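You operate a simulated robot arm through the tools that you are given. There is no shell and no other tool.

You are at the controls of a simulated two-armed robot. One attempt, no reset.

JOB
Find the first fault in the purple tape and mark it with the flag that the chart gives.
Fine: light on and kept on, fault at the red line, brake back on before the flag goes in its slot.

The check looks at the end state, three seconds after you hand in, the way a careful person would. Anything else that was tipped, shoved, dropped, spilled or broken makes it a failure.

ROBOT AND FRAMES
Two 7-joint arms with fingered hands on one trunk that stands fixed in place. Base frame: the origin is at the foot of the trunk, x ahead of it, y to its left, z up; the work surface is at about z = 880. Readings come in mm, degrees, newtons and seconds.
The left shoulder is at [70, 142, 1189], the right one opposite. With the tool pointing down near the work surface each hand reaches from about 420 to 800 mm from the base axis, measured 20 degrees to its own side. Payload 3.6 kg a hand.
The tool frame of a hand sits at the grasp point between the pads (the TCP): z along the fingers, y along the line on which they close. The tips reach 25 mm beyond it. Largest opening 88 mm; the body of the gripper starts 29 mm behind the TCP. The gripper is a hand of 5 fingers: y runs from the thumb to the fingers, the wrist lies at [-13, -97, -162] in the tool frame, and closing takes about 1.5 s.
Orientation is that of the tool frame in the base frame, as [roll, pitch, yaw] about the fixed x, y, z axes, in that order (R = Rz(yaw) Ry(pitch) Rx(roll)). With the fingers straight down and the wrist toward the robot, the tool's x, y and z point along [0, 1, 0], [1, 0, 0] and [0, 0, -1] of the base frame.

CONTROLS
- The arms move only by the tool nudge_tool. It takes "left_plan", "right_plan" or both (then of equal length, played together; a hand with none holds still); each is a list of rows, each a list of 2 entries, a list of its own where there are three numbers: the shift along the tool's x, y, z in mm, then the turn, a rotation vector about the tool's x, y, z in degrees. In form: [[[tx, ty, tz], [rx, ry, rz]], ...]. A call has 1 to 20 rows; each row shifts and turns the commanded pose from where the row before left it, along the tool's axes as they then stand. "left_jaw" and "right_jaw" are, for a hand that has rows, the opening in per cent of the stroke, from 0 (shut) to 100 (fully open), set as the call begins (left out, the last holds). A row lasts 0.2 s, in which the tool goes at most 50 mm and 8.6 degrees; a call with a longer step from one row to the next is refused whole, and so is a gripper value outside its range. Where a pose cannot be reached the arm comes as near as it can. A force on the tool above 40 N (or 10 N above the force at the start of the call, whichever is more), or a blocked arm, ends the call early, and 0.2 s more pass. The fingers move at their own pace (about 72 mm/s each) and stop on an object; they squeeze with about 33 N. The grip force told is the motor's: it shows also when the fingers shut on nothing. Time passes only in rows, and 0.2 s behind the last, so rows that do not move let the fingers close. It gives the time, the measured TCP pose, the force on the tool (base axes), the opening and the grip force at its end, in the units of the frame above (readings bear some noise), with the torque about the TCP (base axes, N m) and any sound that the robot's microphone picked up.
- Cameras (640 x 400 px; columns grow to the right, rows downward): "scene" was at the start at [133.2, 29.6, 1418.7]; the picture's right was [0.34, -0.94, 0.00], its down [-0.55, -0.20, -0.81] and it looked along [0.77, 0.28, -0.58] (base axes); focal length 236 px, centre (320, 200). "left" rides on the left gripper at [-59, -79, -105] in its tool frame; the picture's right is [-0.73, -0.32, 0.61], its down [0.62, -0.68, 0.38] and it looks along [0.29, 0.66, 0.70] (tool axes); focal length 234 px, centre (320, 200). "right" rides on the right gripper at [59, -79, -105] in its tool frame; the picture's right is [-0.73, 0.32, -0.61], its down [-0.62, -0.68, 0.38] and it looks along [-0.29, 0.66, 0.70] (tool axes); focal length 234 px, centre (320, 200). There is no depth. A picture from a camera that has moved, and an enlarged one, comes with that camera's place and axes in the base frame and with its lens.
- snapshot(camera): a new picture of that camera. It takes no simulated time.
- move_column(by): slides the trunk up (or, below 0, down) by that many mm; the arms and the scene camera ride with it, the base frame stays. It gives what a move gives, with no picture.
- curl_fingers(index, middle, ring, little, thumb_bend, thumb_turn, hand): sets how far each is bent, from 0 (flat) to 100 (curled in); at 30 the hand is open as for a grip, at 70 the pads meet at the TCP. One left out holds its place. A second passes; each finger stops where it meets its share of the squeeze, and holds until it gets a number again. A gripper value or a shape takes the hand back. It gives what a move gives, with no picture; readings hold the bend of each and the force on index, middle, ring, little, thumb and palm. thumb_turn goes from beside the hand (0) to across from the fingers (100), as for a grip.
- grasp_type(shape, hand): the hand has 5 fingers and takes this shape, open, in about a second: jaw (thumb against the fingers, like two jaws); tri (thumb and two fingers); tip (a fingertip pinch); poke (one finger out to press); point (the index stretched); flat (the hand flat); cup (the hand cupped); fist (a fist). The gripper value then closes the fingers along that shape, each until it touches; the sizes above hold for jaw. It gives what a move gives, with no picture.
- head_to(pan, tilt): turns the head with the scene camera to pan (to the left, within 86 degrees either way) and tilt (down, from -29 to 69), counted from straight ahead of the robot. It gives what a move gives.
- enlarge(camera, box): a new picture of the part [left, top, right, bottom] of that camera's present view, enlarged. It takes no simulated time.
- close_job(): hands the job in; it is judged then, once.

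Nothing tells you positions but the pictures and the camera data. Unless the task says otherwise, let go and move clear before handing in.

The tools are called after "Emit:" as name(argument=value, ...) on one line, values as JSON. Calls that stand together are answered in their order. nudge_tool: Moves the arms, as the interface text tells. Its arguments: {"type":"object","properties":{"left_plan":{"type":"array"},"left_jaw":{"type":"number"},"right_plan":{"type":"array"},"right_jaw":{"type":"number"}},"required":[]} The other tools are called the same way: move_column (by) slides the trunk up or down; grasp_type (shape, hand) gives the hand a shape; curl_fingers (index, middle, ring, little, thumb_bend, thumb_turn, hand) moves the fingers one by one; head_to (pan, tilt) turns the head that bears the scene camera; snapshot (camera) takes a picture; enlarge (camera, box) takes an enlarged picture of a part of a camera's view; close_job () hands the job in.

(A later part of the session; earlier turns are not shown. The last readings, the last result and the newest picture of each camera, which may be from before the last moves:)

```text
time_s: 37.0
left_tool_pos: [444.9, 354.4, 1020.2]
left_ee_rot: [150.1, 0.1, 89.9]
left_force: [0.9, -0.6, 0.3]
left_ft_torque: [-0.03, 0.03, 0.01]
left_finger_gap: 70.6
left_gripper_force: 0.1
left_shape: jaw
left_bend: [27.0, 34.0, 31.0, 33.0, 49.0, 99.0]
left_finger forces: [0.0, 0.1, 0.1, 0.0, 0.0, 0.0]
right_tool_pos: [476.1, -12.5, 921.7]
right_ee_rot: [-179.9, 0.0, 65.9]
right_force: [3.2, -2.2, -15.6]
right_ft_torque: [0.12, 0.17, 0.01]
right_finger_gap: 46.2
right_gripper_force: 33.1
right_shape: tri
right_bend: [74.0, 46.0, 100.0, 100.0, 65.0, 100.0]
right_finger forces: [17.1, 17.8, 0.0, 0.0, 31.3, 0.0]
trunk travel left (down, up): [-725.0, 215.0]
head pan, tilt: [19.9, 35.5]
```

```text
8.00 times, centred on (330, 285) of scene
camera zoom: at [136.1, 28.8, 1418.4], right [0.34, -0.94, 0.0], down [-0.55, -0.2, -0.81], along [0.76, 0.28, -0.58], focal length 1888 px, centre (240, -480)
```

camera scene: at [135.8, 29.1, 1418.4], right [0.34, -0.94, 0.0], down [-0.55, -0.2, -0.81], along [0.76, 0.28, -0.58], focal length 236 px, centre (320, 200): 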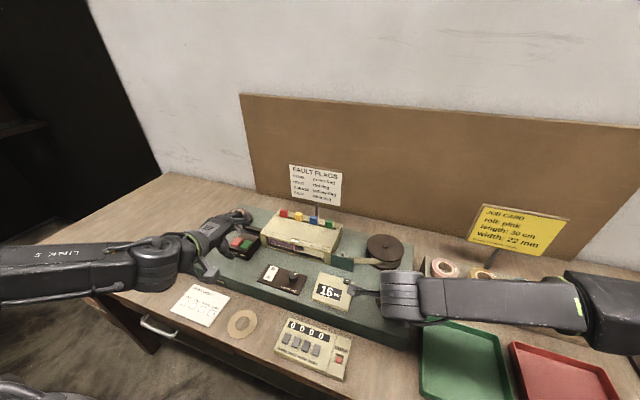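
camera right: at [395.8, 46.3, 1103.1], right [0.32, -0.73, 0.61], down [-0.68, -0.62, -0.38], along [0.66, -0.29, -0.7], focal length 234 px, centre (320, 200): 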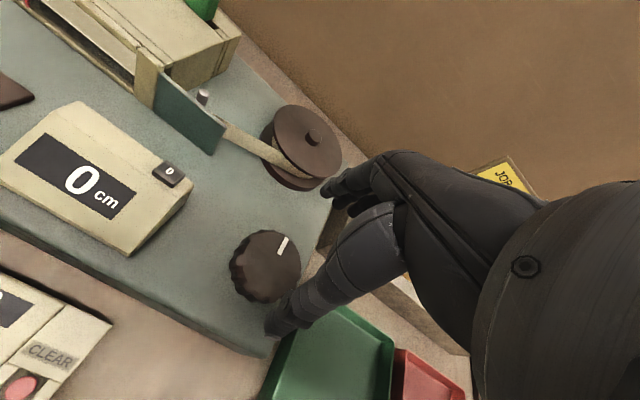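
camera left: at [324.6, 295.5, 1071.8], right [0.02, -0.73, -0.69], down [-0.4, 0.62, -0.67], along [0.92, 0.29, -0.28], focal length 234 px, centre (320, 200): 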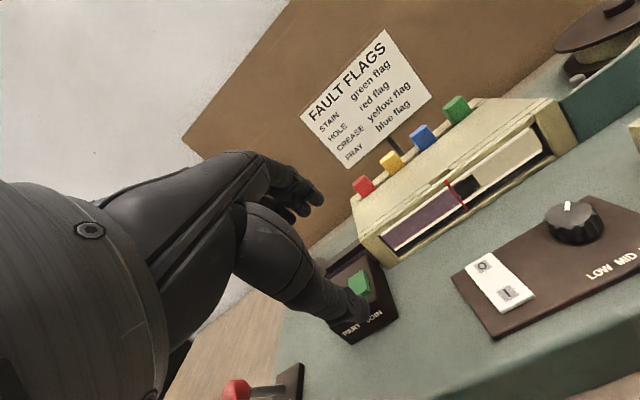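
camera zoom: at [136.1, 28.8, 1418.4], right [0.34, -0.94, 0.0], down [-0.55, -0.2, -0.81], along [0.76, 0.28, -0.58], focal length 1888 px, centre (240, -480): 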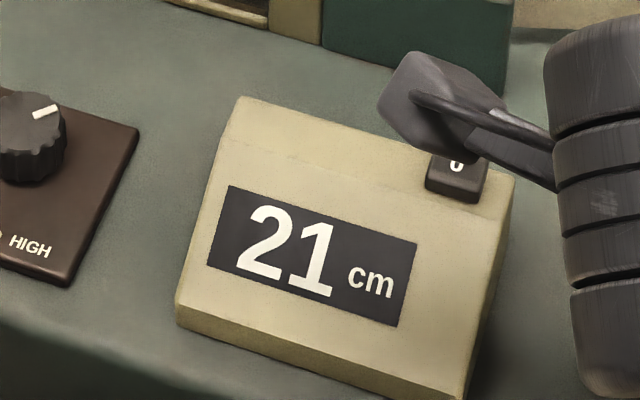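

The tape is still clean at 21 cm. I'll turn another 16°.

Emit:
nudge_tool(right_plan=[[[0, 0, 0], [0, 0, 4]], [[0, 0, 0], [0, 0, 4]], [[0, 0, 0], [0, 0, 4]], [[0, 0, 0], [0, 0, 4]], [[0, 0, 0], [0, 0, 0]]])

Emit:
enlarge(camera="left", box=[370, 120, 570, 270])

Emit:
enlarge(camera="scene", box=[290, 260, 370, 310])

```text
time_s: 38.2
left_tool_pos: [446.3, 353.3, 1020.3]
left_ee_rot: [150.1, 0.0, 90.0]
left_force: [0.4, 0.3, 0.3]
left_ft_torque: [-0.02, 0.01, 0.0]
left_finger_gap: 70.7
left_gripper_force: 0.0
left_shape: jaw
left_bend: [27.0, 34.0, 31.0, 33.0, 49.0, 99.0]
left_finger forces: [0.2, 0.1, 0.0, 0.1, 0.1, 0.0]
right_tool_pos: [477.0, -12.3, 921.9]
right_ee_rot: [-179.8, 0.0, 49.9]
right_force: [1.9, -3.1, -16.6]
right_ft_torque: [0.16, 0.17, 0.05]
right_finger_gap: 46.1
right_gripper_force: 33.2
right_shape: tri
right_bend: [74.0, 46.0, 100.0, 100.0, 65.0, 100.0]
right_finger forces: [17.8, 18.4, 0.1, 0.1, 31.3, 0.1]
trunk travel left (down, up): [-725.0, 215.0]
head pan, tilt: [19.9, 35.5]
```

```text
2.67 times, centred on (470, 195) of left
camera zoom: at [325.3, 295.3, 1071.8], right [0.02, -0.73, -0.69], down [-0.4, 0.62, -0.67], along [0.92, 0.29, -0.28], focal length 624 px, centre (-80, 213)
```

zoom: 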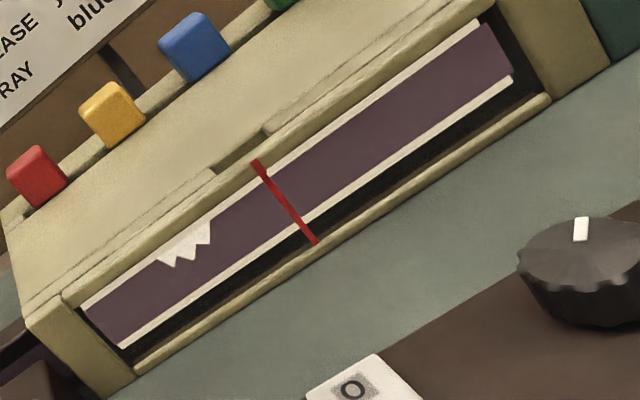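

```text
8.00 times, centred on (330, 285) of scene
camera zoom: at [136.4, 28.7, 1418.3], right [0.34, -0.94, 0.0], down [-0.55, -0.2, -0.81], along [0.76, 0.28, -0.58], focal length 1888 px, centre (240, -480)
```

zoom: 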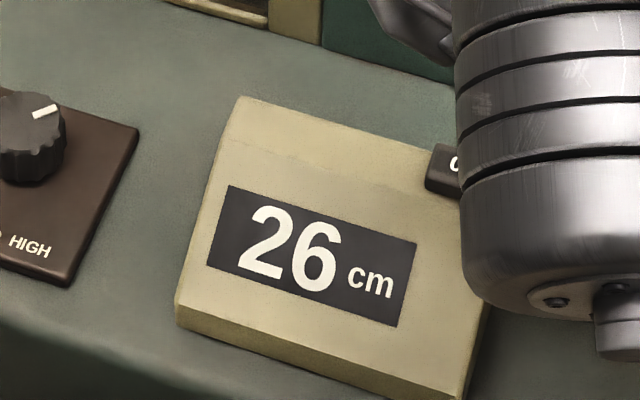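

That's a fray on the upper edge of the purple tape, the first fault after the splice, so it calls for the blue flag. It is about 36 mm short of the line, so I'll turn about 10° and look again.

Emit:
nudge_tool(right_plan=[[[0, 0, 0], [0, 0, 3.5]], [[0, 0, 0], [0, 0, 3.5]], [[0, 0, 0], [0, 0, 3]], [[0, 0, 0], [0, 0, 0]]])

Emit:
enlarge(camera="left", box=[370, 120, 570, 270])

Emit:
enlarge(camera="scene", box=[255, 215, 351, 275])

```text
time_s: 39.2
left_tool_pos: [444.8, 354.0, 1019.4]
left_ee_rot: [150.1, -0.1, 90.1]
left_force: [0.5, -0.4, 0.6]
left_ft_torque: [-0.01, -0.04, 0.02]
left_finger_gap: 70.5
left_gripper_force: 0.0
left_shape: jaw
left_bend: [27.0, 34.0, 31.0, 33.0, 49.0, 99.0]
left_finger forces: [0.0, 0.0, 0.0, 0.0, 0.0, 0.1]
right_tool_pos: [477.8, -12.5, 921.2]
right_ee_rot: [180.0, 0.0, 39.8]
right_force: [3.1, -6.1, -17.6]
right_ft_torque: [0.13, 0.1, 0.07]
right_finger_gap: 45.9
right_gripper_force: 33.4
right_shape: tri
right_bend: [74.0, 46.0, 100.0, 100.0, 66.0, 100.0]
right_finger forces: [18.3, 19.6, 0.0, 0.0, 30.4, 0.0]
trunk travel left (down, up): [-725.0, 215.0]
head pan, tilt: [19.9, 35.5]
```

```text
2.67 times, centred on (470, 195) of left
camera zoom: at [325.5, 294.8, 1071.9], right [0.02, -0.73, -0.69], down [-0.4, 0.62, -0.67], along [0.92, 0.29, -0.28], focal length 624 px, centre (-80, 213)
```

zoom: 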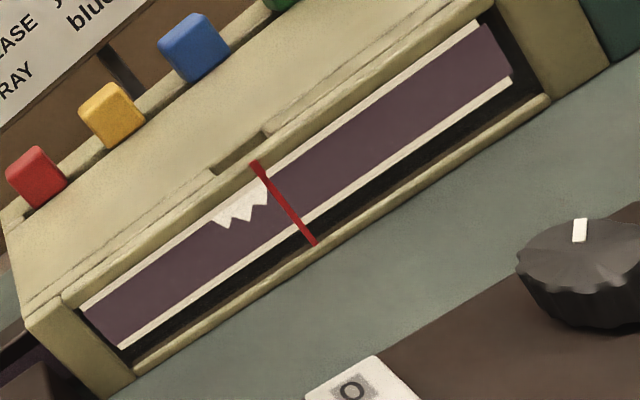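

```text
6.67 times, centred on (303, 245) of scene
camera zoom: at [136.6, 28.1, 1418.3], right [0.34, -0.94, 0.0], down [-0.55, -0.2, -0.81], along [0.76, 0.28, -0.58], focal length 1573 px, centre (433, -100)
```

zoom: 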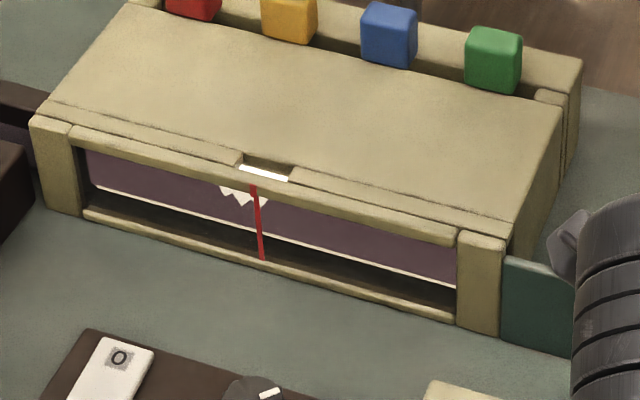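

The fray centre is about 11 mm from the line now, with 10° giving about 25 mm. I'll turn about 4.3°.

Emit:
nudge_tool(right_plan=[[[0, 0, 0], [0, 0, 2.3]], [[0, 0, 0], [0, 0, 2]], [[0, 0, 0], [0, 0, 0]]])

Emit:
enlarge(camera="left", box=[410, 150, 510, 225])

Emit:
enlarge(camera="scene", box=[270, 230, 318, 260])

```text
time_s: 40.0
left_tool_pos: [447.0, 352.7, 1020.6]
left_ee_rot: [150.0, -0.1, 90.1]
left_force: [-0.2, 0.4, -0.5]
left_ft_torque: [0.0, 0.0, -0.03]
left_finger_gap: 70.6
left_gripper_force: 0.0
left_shape: jaw
left_bend: [27.0, 34.0, 31.0, 33.0, 49.0, 99.0]
left_finger forces: [0.0, 0.1, 0.1, 0.0, 0.0, 0.1]
right_tool_pos: [477.2, -12.9, 922.0]
right_ee_rot: [-179.9, 0.1, 35.7]
right_force: [3.0, -5.7, -16.6]
right_ft_torque: [0.19, 0.09, 0.01]
right_finger_gap: 46.0
right_gripper_force: 33.0
right_shape: tri
right_bend: [74.0, 45.0, 100.0, 100.0, 66.0, 100.0]
right_finger forces: [18.8, 19.5, 0.1, 0.0, 30.1, 0.0]
trunk travel left (down, up): [-725.0, 215.0]
head pan, tilt: [19.9, 35.5]
```

```text
5.33 times, centred on (460, 188) of left
camera zoom: at [325.5, 294.9, 1071.9], right [0.02, -0.73, -0.69], down [-0.4, 0.62, -0.67], along [0.92, 0.29, -0.28], focal length 1249 px, centre (-427, 267)
```

zoom: 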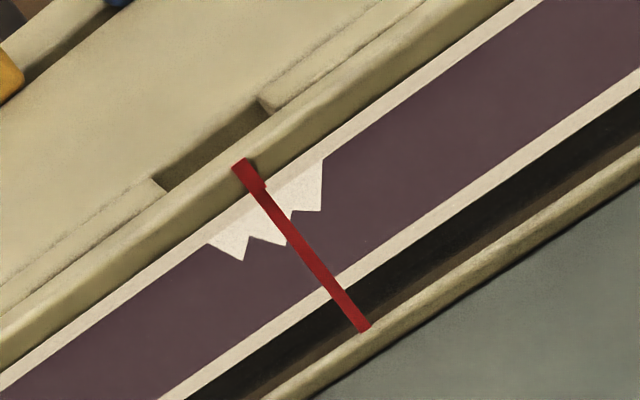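

```text
13.33 times, centred on (294, 245) of scene
camera zoom: at [136.7, 28.1, 1418.3], right [0.34, -0.94, 0.0], down [-0.55, -0.2, -0.81], along [0.76, 0.28, -0.58], focal length 3147 px, centre (667, -400)
```

zoom: 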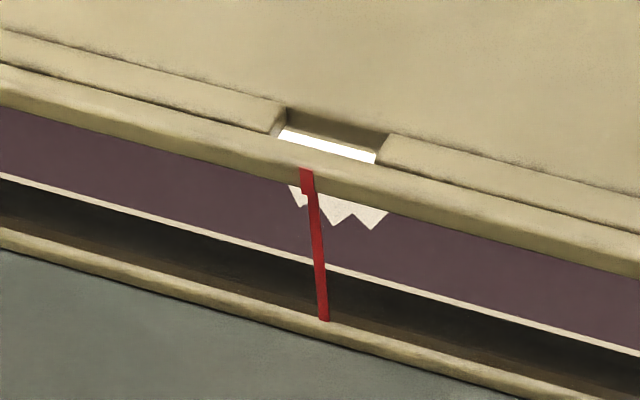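

The fray now straddles the red line to within about 1 mm once parallax from both cameras is accounted for. I'll keep holding the knob while the left hand, re-shaped to a poking finger, goes back to push the brake on.

Emit:
nudge_tool(left_plan=[[[0, 0, 0], [7.5, 0, 0]], [[0, 0, 0], [7.5, 0, 0]], [[0, 0, 0], [7.5, 0, 0]], [[0, 0, 0], [7.5, 0, 0]], [[44, -7.3, 0], [0, 0, 0]], [[44, -7.3, 0], [0, 0, 0]], [[44, -7.3, 0], [0, 0, 0]], [[44, -7.3, 0], [0, 0, 0]], [[0, 0, 0], [0, 0, 0]]])

Emit:
grasp_type(hand="left", shape="poke")

Emit:
curl_fingers(hand="left", middle=100)

Emit:
snapshot(camera="left")

Emit:
enlarge(camera="scene", box=[150, 180, 278, 260])

```text
time_s: 42.0
left_tool_pos: [416.6, 529.0, 1020.0]
left_ee_rot: [-179.9, -0.2, 90.1]
left_force: [0.3, 0.0, -0.1]
left_ft_torque: [0.01, 0.01, 0.0]
left_finger_gap: 70.7
left_gripper_force: 0.1
left_shape: jaw
left_bend: [27.0, 34.0, 31.0, 33.0, 49.0, 99.0]
left_finger forces: [0.1, 0.0, 0.0, 0.0, 0.0, 0.0]
right_tool_pos: [476.8, -13.1, 921.6]
right_ee_rot: [-179.9, 0.1, 35.6]
right_force: [2.1, -3.5, -18.6]
right_ft_torque: [0.23, 0.1, 0.0]
right_finger_gap: 45.8
right_gripper_force: 32.8
right_shape: tri
right_bend: [74.0, 45.0, 100.0, 100.0, 66.0, 100.0]
right_finger forces: [18.7, 19.3, 0.0, 0.0, 30.9, 0.0]
trunk travel left (down, up): [-725.0, 215.0]
head pan, tilt: [19.9, 35.5]
```

```text
time_s: 42.9
left_tool_pos: [416.8, 528.1, 1020.2]
left_ee_rot: [-179.9, 0.0, 90.1]
left_force: [-0.5, -0.4, 0.5]
left_ft_torque: [0.0, -0.01, 0.0]
left_finger_gap: 0.0
left_gripper_force: 0.0
left_shape: poke
left_bend: [70.0, 70.0, 99.0, 99.0, 100.0, 100.0]
left_finger forces: [0.0, 0.0, 0.1, 0.0, 0.1, 0.0]
right_tool_pos: [476.1, -13.2, 921.8]
right_ee_rot: [-179.8, 0.1, 35.7]
right_force: [0.9, -5.3, -17.8]
right_ft_torque: [0.22, 0.13, 0.05]
right_finger_gap: 45.7
right_gripper_force: 33.1
right_shape: tri
right_bend: [74.0, 45.0, 100.0, 100.0, 66.0, 100.0]
right_finger forces: [18.5, 19.6, 0.1, 0.0, 31.0, 0.0]
trunk travel left (down, up): [-725.0, 215.0]
head pan, tilt: [19.9, 35.5]
```

```text
time_s: 43.9
left_tool_pos: [418.2, 528.6, 1019.9]
left_ee_rot: [-179.9, 0.1, 90.0]
left_force: [-0.8, 0.0, 0.3]
left_ft_torque: [-0.01, -0.01, 0.04]
left_finger_gap: 22.6
left_gripper_force: 0.0
left_shape: fingers
left_bend: [70.0, 100.0, 99.0, 99.0, 100.0, 100.0]
left_finger forces: [0.1, 0.0, 0.0, 0.0, 0.0, 0.1]
right_tool_pos: [476.8, -13.5, 922.6]
right_ee_rot: [-180.0, 0.2, 35.6]
right_force: [2.3, -4.2, -19.7]
right_ft_torque: [0.2, 0.09, 0.01]
right_finger_gap: 45.8
right_gripper_force: 33.1
right_shape: tri
right_bend: [74.0, 45.0, 100.0, 100.0, 66.0, 100.0]
right_finger forces: [18.4, 19.7, 0.0, 0.0, 31.2, 0.0]
trunk travel left (down, up): [-725.0, 215.0]
head pan, tilt: [19.9, 35.5]
```

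```text
taken
camera left: at [338.7, 469.9, 1125.4], right [-0.32, -0.73, -0.61], down [-0.68, 0.62, -0.38], along [0.66, 0.29, -0.7], focal length 234 px, centre (320, 200)
```

left: 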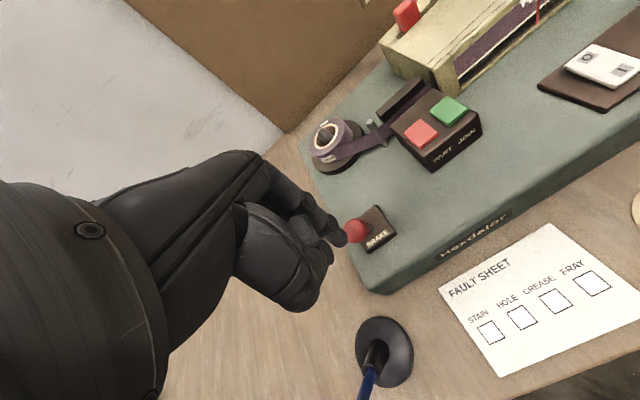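

```text
5.00 times, centred on (214, 220) of scene
camera zoom: at [136.5, 28.4, 1418.3], right [0.34, -0.94, 0.0], down [-0.55, -0.2, -0.81], along [0.76, 0.28, -0.58], focal length 1180 px, centre (850, 100)
```

zoom: 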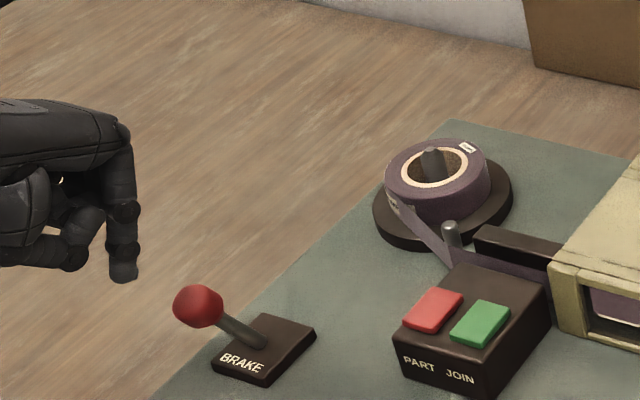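

The lever knob is at about [449,524,949] and the finger is just in front of it. I'll back off a little, lower, and push forward.

Emit:
nudge_tool(left_plan=[[[0, -5, 20], [0, 0, 0]], [[0, 0, 20], [0, 0, 0]], [[0, 0, 17], [0, 0, 0]], [[0, 6, 0], [0, 0, 0]], [[0, 6, 0], [0, 0, 0]], [[0, 6, 0], [0, 0, 0]], [[0, 0, 0], [0, 0, 0]]])

Emit:
enlarge(camera="left", box=[280, 170, 440, 290])

Emit:
enlarge(camera="scene", box=[150, 180, 278, 260])

```text
time_s: 45.5
left_tool_pos: [430.3, 528.7, 964.2]
left_ee_rot: [-179.9, 0.0, 90.1]
left_force: [0.1, -0.5, 0.8]
left_ft_torque: [-0.01, 0.05, -0.01]
left_finger_gap: 22.4
left_gripper_force: 0.7
left_shape: fingers
left_bend: [70.0, 100.0, 99.0, 99.0, 100.0, 100.0]
left_finger forces: [0.9, 0.1, 0.0, 0.0, 0.1, 0.0]
right_tool_pos: [477.1, -12.8, 922.6]
right_ee_rot: [-180.0, 0.1, 35.7]
right_force: [2.5, -4.1, -19.8]
right_ft_torque: [0.21, 0.14, 0.04]
right_finger_gap: 45.8
right_gripper_force: 32.8
right_shape: tri
right_bend: [74.0, 45.0, 100.0, 100.0, 66.0, 100.0]
right_finger forces: [18.7, 20.0, 0.0, 0.0, 31.2, 0.0]
trunk travel left (down, up): [-725.0, 215.0]
head pan, tilt: [19.9, 35.5]
```

```text
3.33 times, centred on (360, 230) of left
camera zoom: at [351.1, 470.5, 1068.5], right [-0.32, -0.73, -0.61], down [-0.68, 0.62, -0.38], along [0.66, 0.29, -0.7], focal length 781 px, centre (187, 100)
```

zoom: 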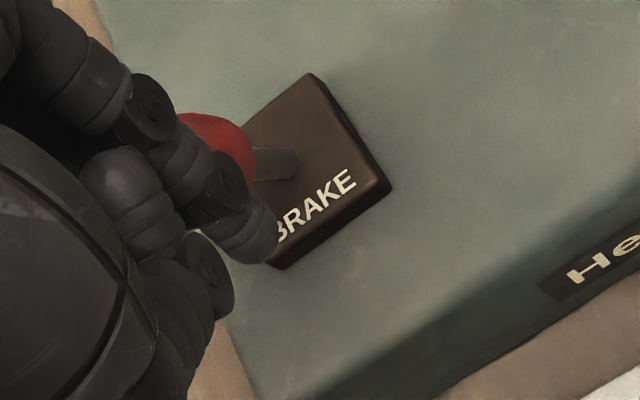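

```text
5.00 times, centred on (214, 220) of scene
camera zoom: at [136.4, 28.3, 1418.4], right [0.34, -0.94, 0.0], down [-0.55, -0.2, -0.81], along [0.76, 0.28, -0.58], focal length 1180 px, centre (850, 100)
```

zoom: 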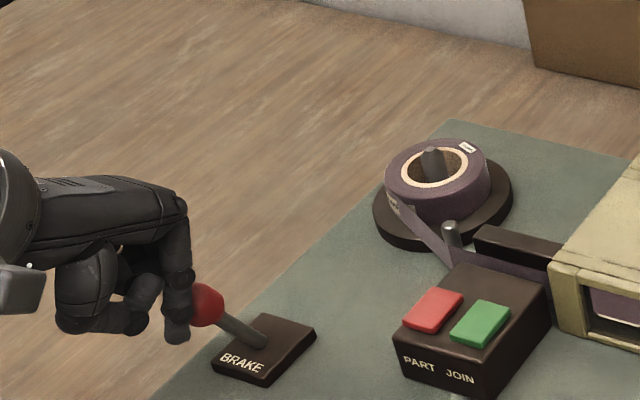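

The finger is behind the knob on the robot side and has just touched it. I'll push it forward.

Emit:
nudge_tool(left_plan=[[[0, 5, 0], [0, 0, 0]], [[0, 5, 0], [0, 0, 0]], [[0, 5, 0], [0, 0, 0]], [[0, 5, 0], [0, 0, 0]], [[0, 5, 0], [0, 0, 0]], [[0, 5, 0], [0, 0, 0]], [[0, 5, 0], [0, 0, 0]], [[0, 5, 0], [0, 0, 0]], [[0, 0, 0], [0, 0, 0]]])

Emit:
enlarge(camera="scene", box=[150, 180, 278, 260])

```text
time_s: 47.5
left_tool_pos: [470.3, 529.4, 961.9]
left_ee_rot: [-179.8, 0.0, 90.0]
left_force: [0.1, 0.1, 0.4]
left_ft_torque: [0.04, -0.01, -0.02]
left_finger_gap: 22.7
left_gripper_force: 0.1
left_shape: fingers
left_bend: [70.0, 100.0, 99.0, 99.0, 100.0, 100.0]
left_finger forces: [0.0, 0.0, 0.0, 0.0, 0.1, 0.0]
right_tool_pos: [477.0, -12.5, 921.5]
right_ee_rot: [-179.9, 0.1, 35.7]
right_force: [0.4, -3.1, -20.0]
right_ft_torque: [0.21, 0.12, 0.01]
right_finger_gap: 46.0
right_gripper_force: 32.9
right_shape: tri
right_bend: [74.0, 45.0, 100.0, 100.0, 66.0, 100.0]
right_finger forces: [16.9, 20.5, 0.0, 0.1, 31.5, 0.1]
trunk travel left (down, up): [-725.0, 215.0]
head pan, tilt: [19.9, 35.5]
```

```text
5.00 times, centred on (214, 220) of scene
camera zoom: at [136.4, 28.5, 1418.3], right [0.34, -0.94, 0.0], down [-0.55, -0.2, -0.81], along [0.76, 0.28, -0.58], focal length 1180 px, centre (850, 100)
```

zoom: 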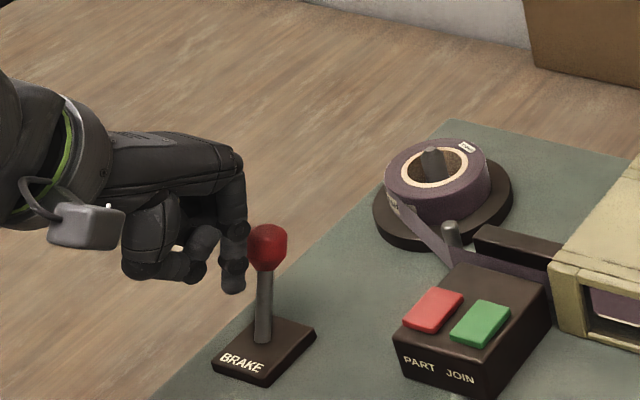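

The lever is back at its original forward position, so the brake is on. I'll retract the left hand, return to the viewing pose to confirm the fray position, and then release the knob.

Emit:
nudge_tool(left_plan=[[[0, -15, 0], [0, 0, 0]], [[0, 0, -30], [0, 0, 0]], [[0, 0, -30], [0, 0, 0]], [[-43, -2, 0], [0, 0, 0]], [[-43, -2, 0], [0, 0, 0]], [[-43, -2, 0], [0, 0, 0]], [[-43, -2, 0], [0, 0, 0]], [[0, 0, 0], [-7.5, 0, 0]], [[0, 0, 0], [-7.5, 0, 0]], [[0, 0, 0], [-7.5, 0, 0]], [[0, 0, 0], [-7.5, 0, 0]], [[0, 0, 0], [0, 0, 0]]])

Emit:
enlarge(camera="left", box=[370, 120, 570, 270])

Emit:
nudge_tool(right_plan=[[[0, 0, 0], [0, 0, 0]], [[0, 0, 0], [0, 0, 0]], [[0, 0, 0], [0, 0, 0]], [[0, 0, 0], [0, 0, 0]]], right_jaw=100)

Emit:
enlarge(camera="left", box=[370, 120, 570, 270])

Emit:
enlarge(camera="scene", box=[270, 230, 318, 260])

```text
time_s: 50.1
left_tool_pos: [446.2, 358.2, 1023.6]
left_ee_rot: [150.1, 0.0, 90.1]
left_force: [0.1, -0.4, -1.2]
left_ft_torque: [-0.02, 0.02, 0.02]
left_finger_gap: 22.7
left_gripper_force: 0.1
left_shape: fingers
left_bend: [70.0, 100.0, 99.0, 99.0, 100.0, 100.0]
left_finger forces: [0.1, 0.0, 0.1, 0.1, 0.0, 0.0]
right_tool_pos: [477.5, -12.3, 921.6]
right_ee_rot: [-179.9, 0.2, 35.7]
right_force: [0.6, -3.6, -22.3]
right_ft_torque: [0.26, 0.12, 0.02]
right_finger_gap: 45.4
right_gripper_force: 33.2
right_shape: tri
right_bend: [74.0, 46.0, 100.0, 100.0, 66.0, 100.0]
right_finger forces: [18.1, 20.4, 0.0, 0.0, 31.5, 0.0]
trunk travel left (down, up): [-725.0, 215.0]
head pan, tilt: [19.9, 35.5]
```

```text
2.67 times, centred on (470, 195) of left
camera zoom: at [325.6, 298.6, 1074.4], right [0.02, -0.73, -0.69], down [-0.4, 0.62, -0.67], along [0.92, 0.29, -0.28], focal length 624 px, centre (-80, 213)
```

zoom: 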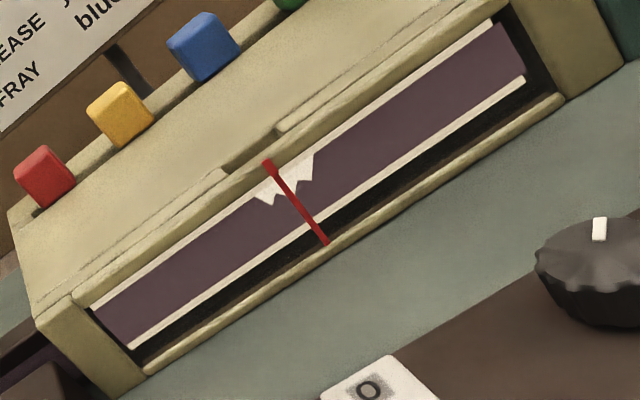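

```text
time_s: 51.1
left_tool_pos: [443.3, 357.9, 1022.4]
left_ee_rot: [150.0, 0.1, 89.9]
left_force: [0.4, -0.3, -0.4]
left_ft_torque: [0.02, 0.01, 0.0]
left_finger_gap: 22.5
left_gripper_force: 0.1
left_shape: fingers
left_bend: [70.0, 100.0, 99.0, 99.0, 100.0, 100.0]
left_finger forces: [0.0, 0.0, 0.1, 0.1, 0.0, 0.1]
right_tool_pos: [475.6, -12.4, 922.9]
right_ee_rot: [-179.9, 0.0, 35.8]
right_force: [-0.7, -0.1, 0.0]
right_ft_torque: [0.01, -0.02, -0.03]
right_finger_gap: 87.6
right_gripper_force: 0.0
right_shape: tri
right_bend: [30.0, 30.0, 99.0, 99.0, 30.0, 98.0]
right_finger forces: [0.0, 0.1, 0.0, 0.0, 0.0, 0.1]
trunk travel left (down, up): [-725.0, 215.0]
head pan, tilt: [19.9, 35.5]
```

```text
2.67 times, centred on (470, 195) of left
camera zoom: at [323.0, 299.7, 1075.1], right [0.02, -0.73, -0.69], down [-0.4, 0.62, -0.67], along [0.92, 0.29, -0.27], focal length 624 px, centre (-80, 213)
```

zoom: 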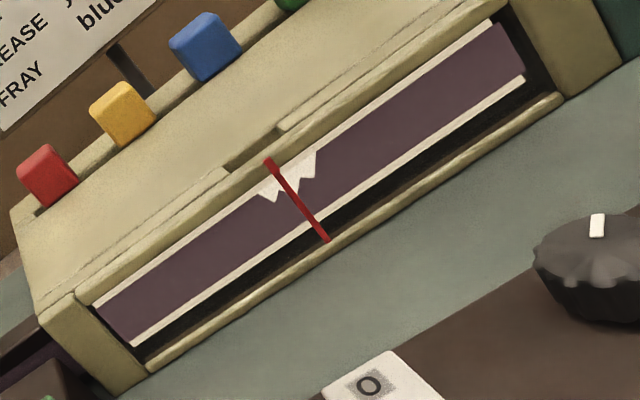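

```text
13.33 times, centred on (294, 245) of scene
camera zoom: at [132.8, 29.8, 1418.8], right [0.34, -0.94, 0.0], down [-0.55, -0.2, -0.81], along [0.77, 0.28, -0.58], focal length 3147 px, centre (667, -400)
```

zoom: 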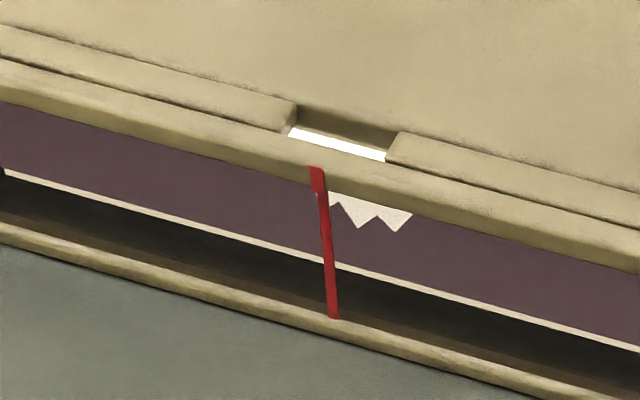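

The brake held, but the fray looks like it shifted a few mm past the line. I'll zoom in to quantify it.

Emit:
enlarge(camera="left", box=[440, 160, 500, 205])

Emit:
enlarge(camera="scene", box=[282, 235, 306, 250])

Emit:
enlarge(camera="scene", box=[290, 260, 420, 330])

Emit:
enlarge(camera="scene", box=[150, 180, 278, 260])

```text
8.89 times, centred on (470, 182) of left
camera zoom: at [323.0, 299.7, 1075.1], right [0.02, -0.73, -0.69], down [-0.4, 0.62, -0.67], along [0.92, 0.29, -0.27], focal length 2082 px, centre (-1013, 356)
```

zoom: 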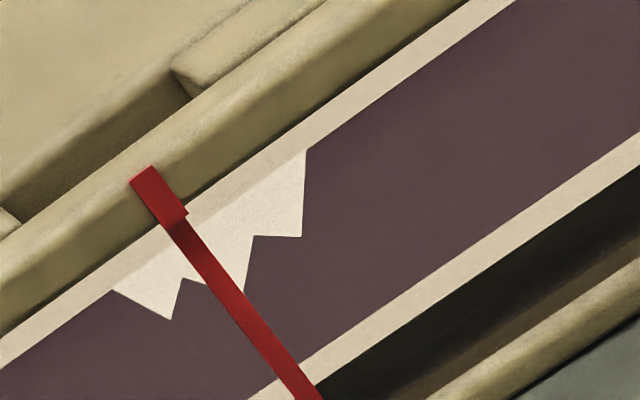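

```text
16.00 times, centred on (294, 242) of scene
camera zoom: at [132.8, 29.8, 1418.8], right [0.34, -0.94, 0.0], down [-0.55, -0.2, -0.81], along [0.77, 0.28, -0.58], focal length 3776 px, centre (736, -480)
```

zoom: 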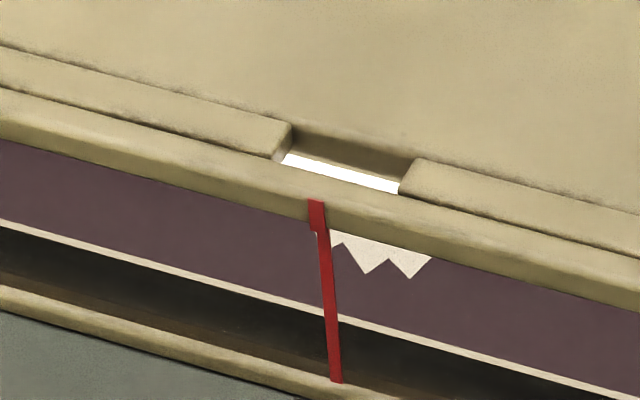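

```text
4.92 times, centred on (355, 295) of scene
camera zoom: at [132.8, 29.8, 1418.8], right [0.34, -0.94, 0.0], down [-0.55, -0.2, -0.81], along [0.77, 0.28, -0.58], focal length 1162 px, centre (148, -268)
```

zoom: 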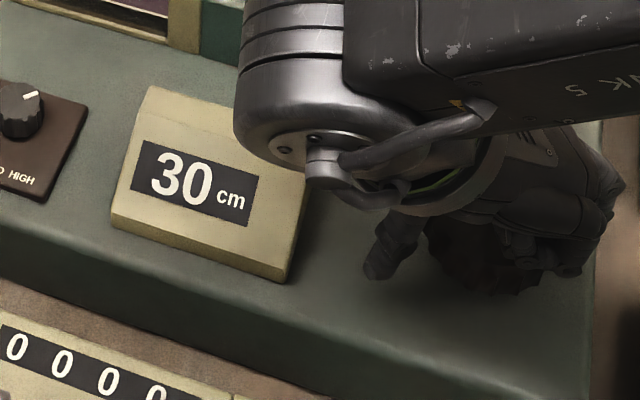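

```text
5.00 times, centred on (214, 220) of scene
camera zoom: at [132.8, 29.8, 1418.8], right [0.34, -0.94, 0.0], down [-0.55, -0.2, -0.81], along [0.77, 0.28, -0.58], focal length 1180 px, centre (850, 100)
```

zoom: 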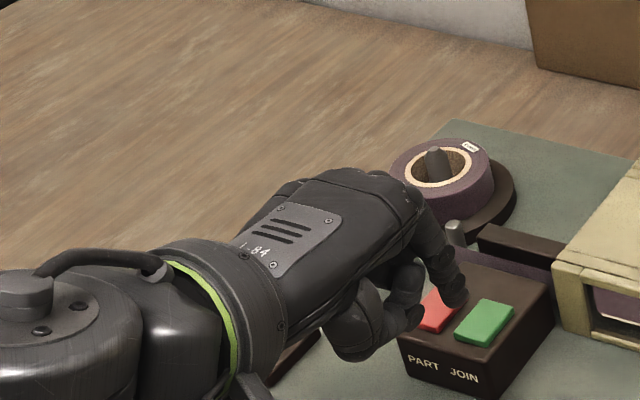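

Triangulation gives the red line at y≈260.1 and the fray centre at y≈255.6, so it crept about 4.5 mm past. I'd rather correct that, so I'll bring the left hand back over the brake in the open-jaw shape and re-grip the knob.

Emit:
nudge_tool(left_plan=[[[0, 0, 0], [7.5, 0, 0]], [[0, 0, 0], [7.5, 0, 0]], [[0, 0, 0], [7.5, 0, 0]], [[0, 0, 0], [7.5, 0, 0]], [[42, 9, -4], [0, 0, 0]], [[42, 12, 0], [0, 0, 0]], [[42, 12, 0], [0, 0, 0]], [[41, 12, 0], [0, 0, 0]], [[0, 0, 0], [0, 0, 0]]])

Emit:
grasp_type(hand="left", shape="jaw")

Emit:
nudge_tool(left_plan=[[[0, 0, 0], [0, 0, 0]], [[0, 0, 0], [0, 0, 0]], [[0, 0, 0], [0, 0, 0]], [[0, 0, 0], [0, 0, 0]], [[0, 0, 0], [0, 0, 0]], [[0, 0, 0], [0, 0, 0]], [[0, 0, 0], [0, 0, 0]]], left_jaw=80, right_plan=[[[0, 0, 0], [0, 0, 0]], [[0, 0, 0], [0, 0, 0]], [[0, 0, 0], [0, 0, 0]], [[0, 0, 0], [0, 0, 0]], [[0, 0, 0], [0, 0, 0]], [[0, 0, 0], [0, 0, 0]], [[0, 0, 0], [0, 0, 0]]], right_jaw=55)

Emit:
snapshot(camera="left")

Emit:
enlarge(camera="scene", box=[282, 235, 306, 250])

Emit:
enlarge(camera="scene", box=[150, 170, 278, 260])

```text
time_s: 53.1
left_tool_pos: [489.8, 525.6, 1029.2]
left_ee_rot: [-180.0, 0.0, 90.0]
left_force: [-0.9, -0.2, -0.1]
left_ft_torque: [0.02, 0.02, 0.0]
left_finger_gap: 22.7
left_gripper_force: 0.1
left_shape: fingers
left_bend: [70.0, 100.0, 99.0, 99.0, 100.0, 100.0]
left_finger forces: [0.0, 0.0, 0.0, 0.0, 0.1, 0.0]
right_tool_pos: [474.1, -12.2, 923.9]
right_ee_rot: [180.0, -0.1, 35.7]
right_force: [0.8, 0.0, -0.3]
right_ft_torque: [0.0, -0.02, 0.03]
right_finger_gap: 87.7
right_gripper_force: 0.1
right_shape: tri
right_bend: [30.0, 30.0, 99.0, 99.0, 30.0, 98.0]
right_finger forces: [0.1, 0.0, 0.1, 0.0, 0.1, 0.0]
trunk travel left (down, up): [-725.0, 215.0]
head pan, tilt: [19.9, 35.5]
```

```text
time_s: 54.0
left_tool_pos: [490.0, 526.4, 1028.1]
left_ee_rot: [-180.0, 0.0, 90.1]
left_force: [-0.2, 0.4, 0.1]
left_ft_torque: [-0.01, 0.0, -0.01]
left_finger_gap: 87.9
left_gripper_force: 0.1
left_shape: jaw
left_bend: [30.0, 30.0, 30.0, 30.0, 30.0, 98.0]
left_finger forces: [0.0, 0.1, 0.1, 0.0, 0.0, 0.0]
right_tool_pos: [474.6, -11.1, 922.3]
right_ee_rot: [-180.0, 0.1, 35.7]
right_force: [-0.7, -0.7, 0.5]
right_ft_torque: [0.01, -0.02, -0.02]
right_finger_gap: 87.7
right_gripper_force: 0.0
right_shape: tri
right_bend: [30.0, 30.0, 99.0, 99.0, 30.0, 98.0]
right_finger forces: [0.0, 0.0, 0.0, 0.0, 0.0, 0.0]
trunk travel left (down, up): [-725.0, 215.0]
head pan, tilt: [19.9, 35.5]
```

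```text
time_s: 55.6
left_tool_pos: [490.9, 525.1, 1025.9]
left_ee_rot: [-179.8, 0.1, 90.0]
left_force: [0.4, 0.8, 0.5]
left_ft_torque: [0.04, -0.01, 0.02]
left_finger_gap: 70.5
left_gripper_force: 0.0
left_shape: jaw
left_bend: [27.0, 34.0, 31.0, 33.0, 49.0, 99.0]
left_finger forces: [0.1, 0.0, 0.1, 0.0, 0.1, 0.0]
right_tool_pos: [475.9, -11.0, 921.7]
right_ee_rot: [-179.8, 0.1, 35.7]
right_force: [-1.7, 0.1, -16.4]
right_ft_torque: [0.18, 0.11, 0.0]
right_finger_gap: 47.3
right_gripper_force: 33.0
right_shape: tri
right_bend: [74.0, 43.0, 100.0, 100.0, 69.0, 100.0]
right_finger forces: [15.3, 16.8, 0.1, 0.1, 32.3, 0.0]
trunk travel left (down, up): [-725.0, 215.0]
head pan, tilt: [19.9, 35.5]
```

```text
taken
camera left: at [412.8, 467.1, 1131.9], right [-0.32, -0.73, -0.61], down [-0.68, 0.62, -0.38], along [0.66, 0.29, -0.7], focal length 234 px, centre (320, 200)
```

left: 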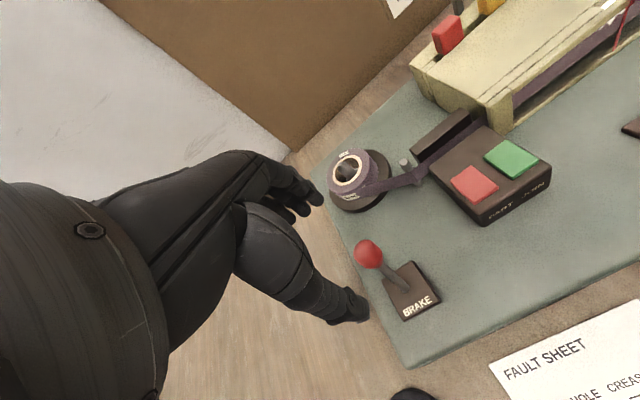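

```text
16.00 times, centred on (294, 242) of scene
camera zoom: at [135.3, 29.6, 1418.4], right [0.34, -0.94, 0.0], down [-0.55, -0.2, -0.81], along [0.76, 0.28, -0.58], focal length 3776 px, centre (736, -480)
```

zoom: 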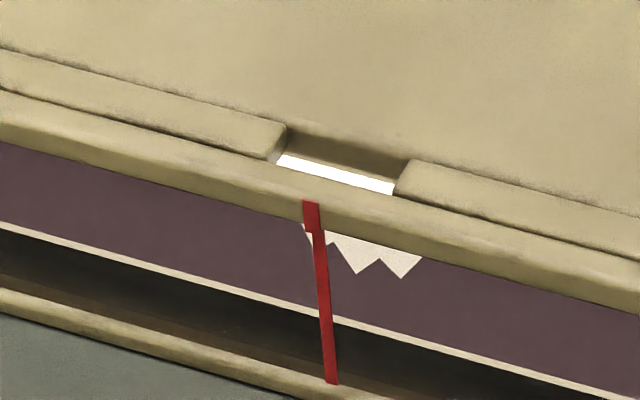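

```text
4.44 times, centred on (214, 215) of scene
camera zoom: at [135.3, 29.6, 1418.4], right [0.34, -0.94, 0.0], down [-0.55, -0.2, -0.81], along [0.76, 0.28, -0.58], focal length 1049 px, centre (791, 133)
```

zoom: 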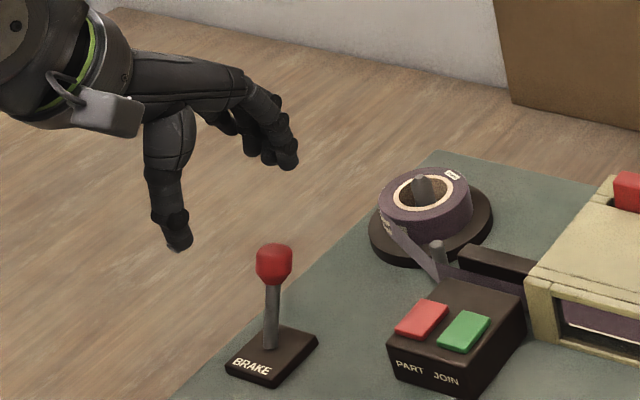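

The tape hasn't moved since the brake went on, and the knob is gripped again. I'll lower the left jaw around the lever and pull the brake off.

Emit:
nudge_tool(left_plan=[[[0, 0, 25], [0, 0, 0]], [[0, 0, 25], [0, 0, 0]], [[0, 0, 25], [0, 0, 0]], [[0, -6, 0], [0, 0, 0]], [[0, -6, 0], [0, 0, 0]], [[0, -6, 0], [0, 0, 0]], [[0, -6, 0], [0, 0, 0]], [[0, -6, 0], [0, 0, 0]], [[0, -6, 0], [0, 0, 0]], [[0, -6, 0], [0, 0, 0]], [[0, -6, 0], [0, 0, 0]], [[0, -4, 0], [0, 0, 0]], [[0, 0, 0], [0, 0, 0]]])

Emit:
enlarge(camera="scene", box=[282, 235, 306, 250])

Emit:
enlarge(camera="scene", box=[150, 170, 278, 260])

```text
time_s: 58.4
left_tool_pos: [438.7, 526.4, 950.1]
left_ee_rot: [-179.9, 0.1, 90.0]
left_force: [0.6, -0.7, 0.1]
left_ft_torque: [0.0, -0.07, -0.03]
left_finger_gap: 70.5
left_gripper_force: 0.0
left_shape: jaw
left_bend: [27.0, 34.0, 31.0, 33.0, 49.0, 99.0]
left_finger forces: [0.0, 0.1, 0.0, 0.1, 0.0, 0.1]
right_tool_pos: [476.8, -12.1, 922.4]
right_ee_rot: [-179.8, 0.1, 35.8]
right_force: [-2.5, 0.9, -19.7]
right_ft_torque: [0.22, 0.13, -0.02]
right_finger_gap: 47.1
right_gripper_force: 33.0
right_shape: tri
right_bend: [74.0, 43.0, 100.0, 100.0, 68.0, 100.0]
right_finger forces: [15.7, 17.8, 0.1, 0.0, 33.7, 0.1]
trunk travel left (down, up): [-725.0, 215.0]
head pan, tilt: [19.9, 35.5]
```

```text
16.00 times, centred on (294, 242) of scene
camera zoom: at [135.6, 29.8, 1418.4], right [0.34, -0.94, 0.0], down [-0.55, -0.2, -0.81], along [0.76, 0.28, -0.58], focal length 3776 px, centre (736, -480)
```

zoom: 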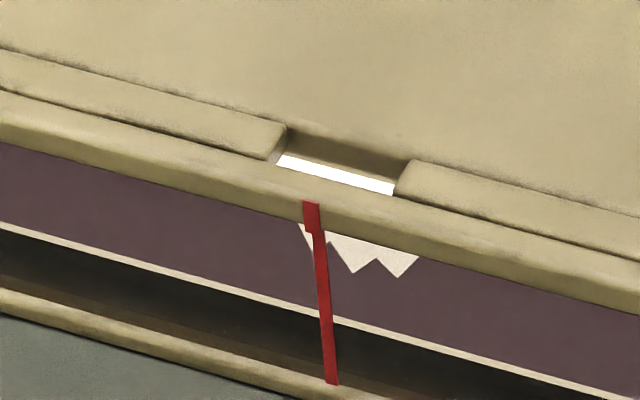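

```text
4.44 times, centred on (214, 215) of scene
camera zoom: at [135.6, 29.8, 1418.4], right [0.34, -0.94, 0.0], down [-0.55, -0.2, -0.81], along [0.76, 0.28, -0.58], focal length 1049 px, centre (791, 133)
```

zoom: 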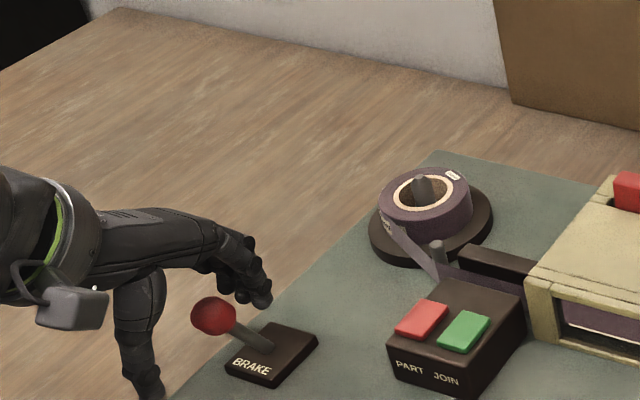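

The brake is off with the knob held, and the fray is about 3.6 mm past the line. I'll turn back about 1.4° counter-clockwise.

Emit:
nudge_tool(right_plan=[[[0, 0, 0], [0, 0, -1.4]], [[0, 0, 0], [0, 0, 0]], [[0, 0, 0], [0, 0, 0]]])

Emit:
enlarge(camera="scene", box=[282, 235, 306, 250])

```text
time_s: 59.2
left_tool_pos: [438.1, 525.4, 950.2]
left_ee_rot: [-179.9, 0.0, 90.0]
left_force: [0.1, -0.1, 0.0]
left_ft_torque: [0.02, 0.01, 0.03]
left_finger_gap: 70.4
left_gripper_force: 0.1
left_shape: jaw
left_bend: [27.0, 34.0, 31.0, 33.0, 49.0, 99.0]
left_finger forces: [0.0, 0.0, 0.0, 0.1, 0.0, 0.1]
right_tool_pos: [476.3, -11.1, 922.3]
right_ee_rot: [-179.9, 0.1, 37.1]
right_force: [-3.1, 0.5, -19.9]
right_ft_torque: [0.2, 0.12, -0.03]
right_finger_gap: 46.8
right_gripper_force: 33.2
right_shape: tri
right_bend: [74.0, 43.0, 100.0, 100.0, 68.0, 100.0]
right_finger forces: [15.6, 17.7, 0.0, 0.1, 33.7, 0.0]
trunk travel left (down, up): [-725.0, 215.0]
head pan, tilt: [19.9, 35.5]
```

```text
16.00 times, centred on (294, 242) of scene
camera zoom: at [135.6, 29.8, 1418.4], right [0.34, -0.94, 0.0], down [-0.55, -0.2, -0.81], along [0.76, 0.28, -0.58], focal length 3776 px, centre (736, -480)
```

zoom: 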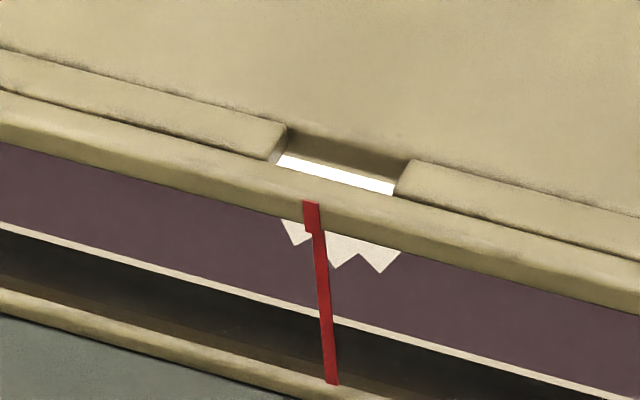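

The fray is now centred on the line. I'll push the brake on straight away with the thumb side.

Emit:
nudge_tool(left_plan=[[[0, 9, 0], [0, 0, 0]], [[0, 9, 0], [0, 0, 0]], [[0, 9, 0], [0, 0, 0]], [[0, 6, 0], [0, 0, 0]], [[0, 6, 0], [0, 0, 0]], [[0, 6, 0], [0, 0, 0]], [[0, 6, 0], [0, 0, 0]], [[0, 6, 0], [0, 0, 0]], [[0, 6, 0], [0, 0, 0]], [[0, 5, 0], [0, 0, 0]], [[0, 0, 0], [0, 0, 0]]])

Emit:
enlarge(camera="scene", box=[282, 235, 306, 250])

Emit:
enlarge(camera="scene", box=[150, 170, 278, 260])

```text
time_s: 61.6
left_tool_pos: [507.4, 525.3, 951.6]
left_ee_rot: [-179.9, 0.0, 90.0]
left_force: [-0.4, 0.9, 0.4]
left_ft_torque: [0.0, -0.02, 0.0]
left_finger_gap: 70.7
left_gripper_force: 0.1
left_shape: jaw
left_bend: [27.0, 34.0, 31.0, 33.0, 49.0, 99.0]
left_finger forces: [0.0, 0.1, 0.1, 0.0, 0.0, 0.1]
right_tool_pos: [477.4, -10.8, 922.6]
right_ee_rot: [-179.9, 0.1, 37.1]
right_force: [-3.9, 0.1, -21.0]
right_ft_torque: [0.23, 0.17, -0.02]
right_finger_gap: 46.9
right_gripper_force: 33.4
right_shape: tri
right_bend: [74.0, 43.0, 100.0, 100.0, 68.0, 100.0]
right_finger forces: [15.7, 17.9, 0.1, 0.0, 33.9, 0.1]
trunk travel left (down, up): [-725.0, 215.0]
head pan, tilt: [19.9, 35.5]
```

```text
16.00 times, centred on (294, 242) of scene
camera zoom: at [135.6, 29.8, 1418.4], right [0.34, -0.94, 0.0], down [-0.55, -0.2, -0.81], along [0.76, 0.28, -0.58], focal length 3776 px, centre (736, -480)
```

zoom: 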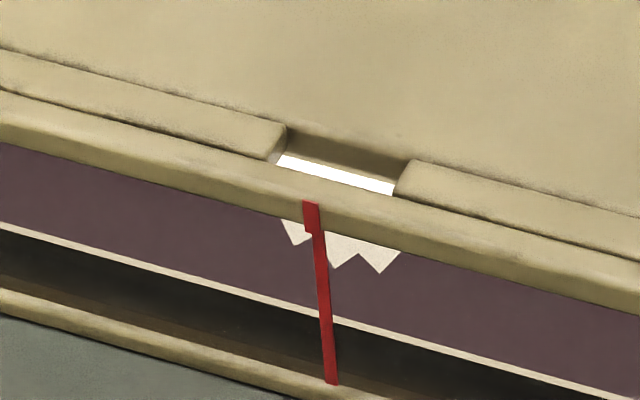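

```text
4.44 times, centred on (214, 215) of scene
camera zoom: at [135.6, 29.8, 1418.4], right [0.34, -0.94, 0.0], down [-0.55, -0.2, -0.81], along [0.76, 0.28, -0.58], focal length 1049 px, centre (791, 133)
```

zoom: 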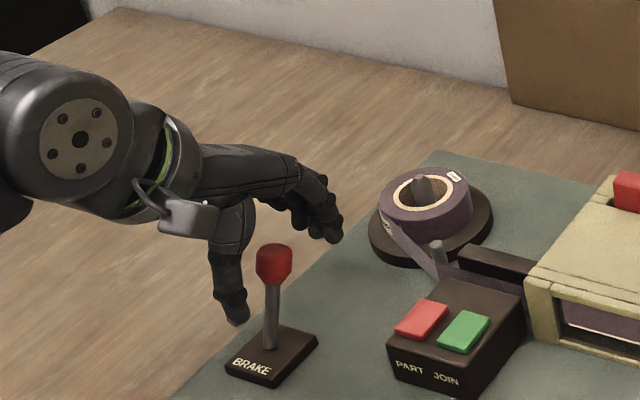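

Brake on and fray centred. I'll lift the left hand clear, open the right hand, lift it, and check that the tape stayed put.

Emit:
nudge_tool(left_plan=[[[0, 0, 0], [0, 0, 0]], [[0, 0, 0], [0, 0, 0]], [[0, 0, -25], [0, 0, 0]], [[0, 0, -30], [0, 0, 0]], [[0, 0, -40], [0, 0, 0]], [[0, 0, -40], [0, 0, 0]]], right_plan=[[[0, 0, 0], [0, 0, 0]], [[0, 0, 0], [0, 0, 0]], [[0, 0, 0], [0, 0, 0]], [[0, 0, -15], [0, 0, 0]], [[0, 0, -30], [0, 0, 0]], [[0, 0, -30], [0, 0, 0]]], right_jaw=100)

Emit:
enlarge(camera="scene", box=[282, 235, 306, 250])

Emit:
snapshot(camera="scene")

```text
time_s: 63.0
left_tool_pos: [503.1, 525.5, 1088.9]
left_ee_rot: [180.0, 0.0, 89.9]
left_force: [0.4, -0.3, 0.5]
left_ft_torque: [-0.02, 0.01, -0.05]
left_finger_gap: 70.7
left_gripper_force: 0.1
left_shape: jaw
left_bend: [27.0, 34.0, 31.0, 33.0, 49.0, 99.0]
left_finger forces: [0.0, 0.0, 0.0, 0.0, 0.0, 0.1]
right_tool_pos: [473.5, -13.5, 999.7]
right_ee_rot: [-179.9, 0.0, 37.0]
right_force: [0.3, -0.5, -0.4]
right_ft_torque: [0.0, -0.01, 0.01]
right_finger_gap: 87.6
right_gripper_force: 0.0
right_shape: tri
right_bend: [30.0, 30.0, 99.0, 99.0, 30.0, 98.0]
right_finger forces: [0.0, 0.1, 0.0, 0.0, 0.0, 0.0]
trunk travel left (down, up): [-725.0, 215.0]
head pan, tilt: [19.9, 35.5]
```

```text
16.00 times, centred on (294, 242) of scene
camera zoom: at [132.6, 29.2, 1418.7], right [0.34, -0.94, 0.0], down [-0.55, -0.2, -0.81], along [0.77, 0.28, -0.58], focal length 3776 px, centre (736, -480)
```

zoom: 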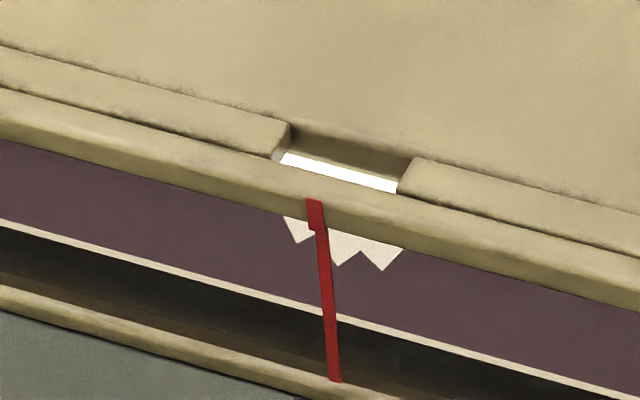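

```text
taken
camera scene: at [132.6, 29.2, 1418.7], right [0.34, -0.94, 0.0], down [-0.55, -0.2, -0.81], along [0.77, 0.28, -0.58], focal length 236 px, centre (320, 200)
```

scene: 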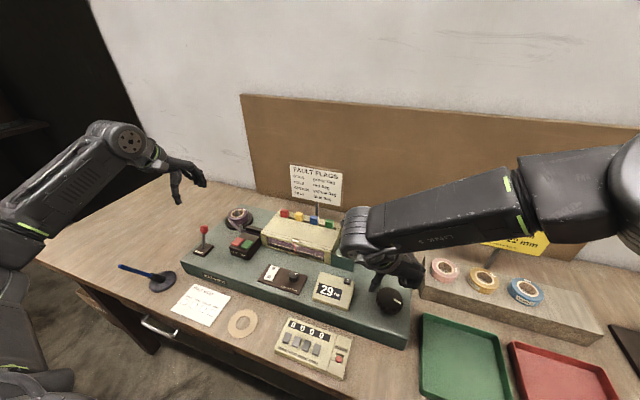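

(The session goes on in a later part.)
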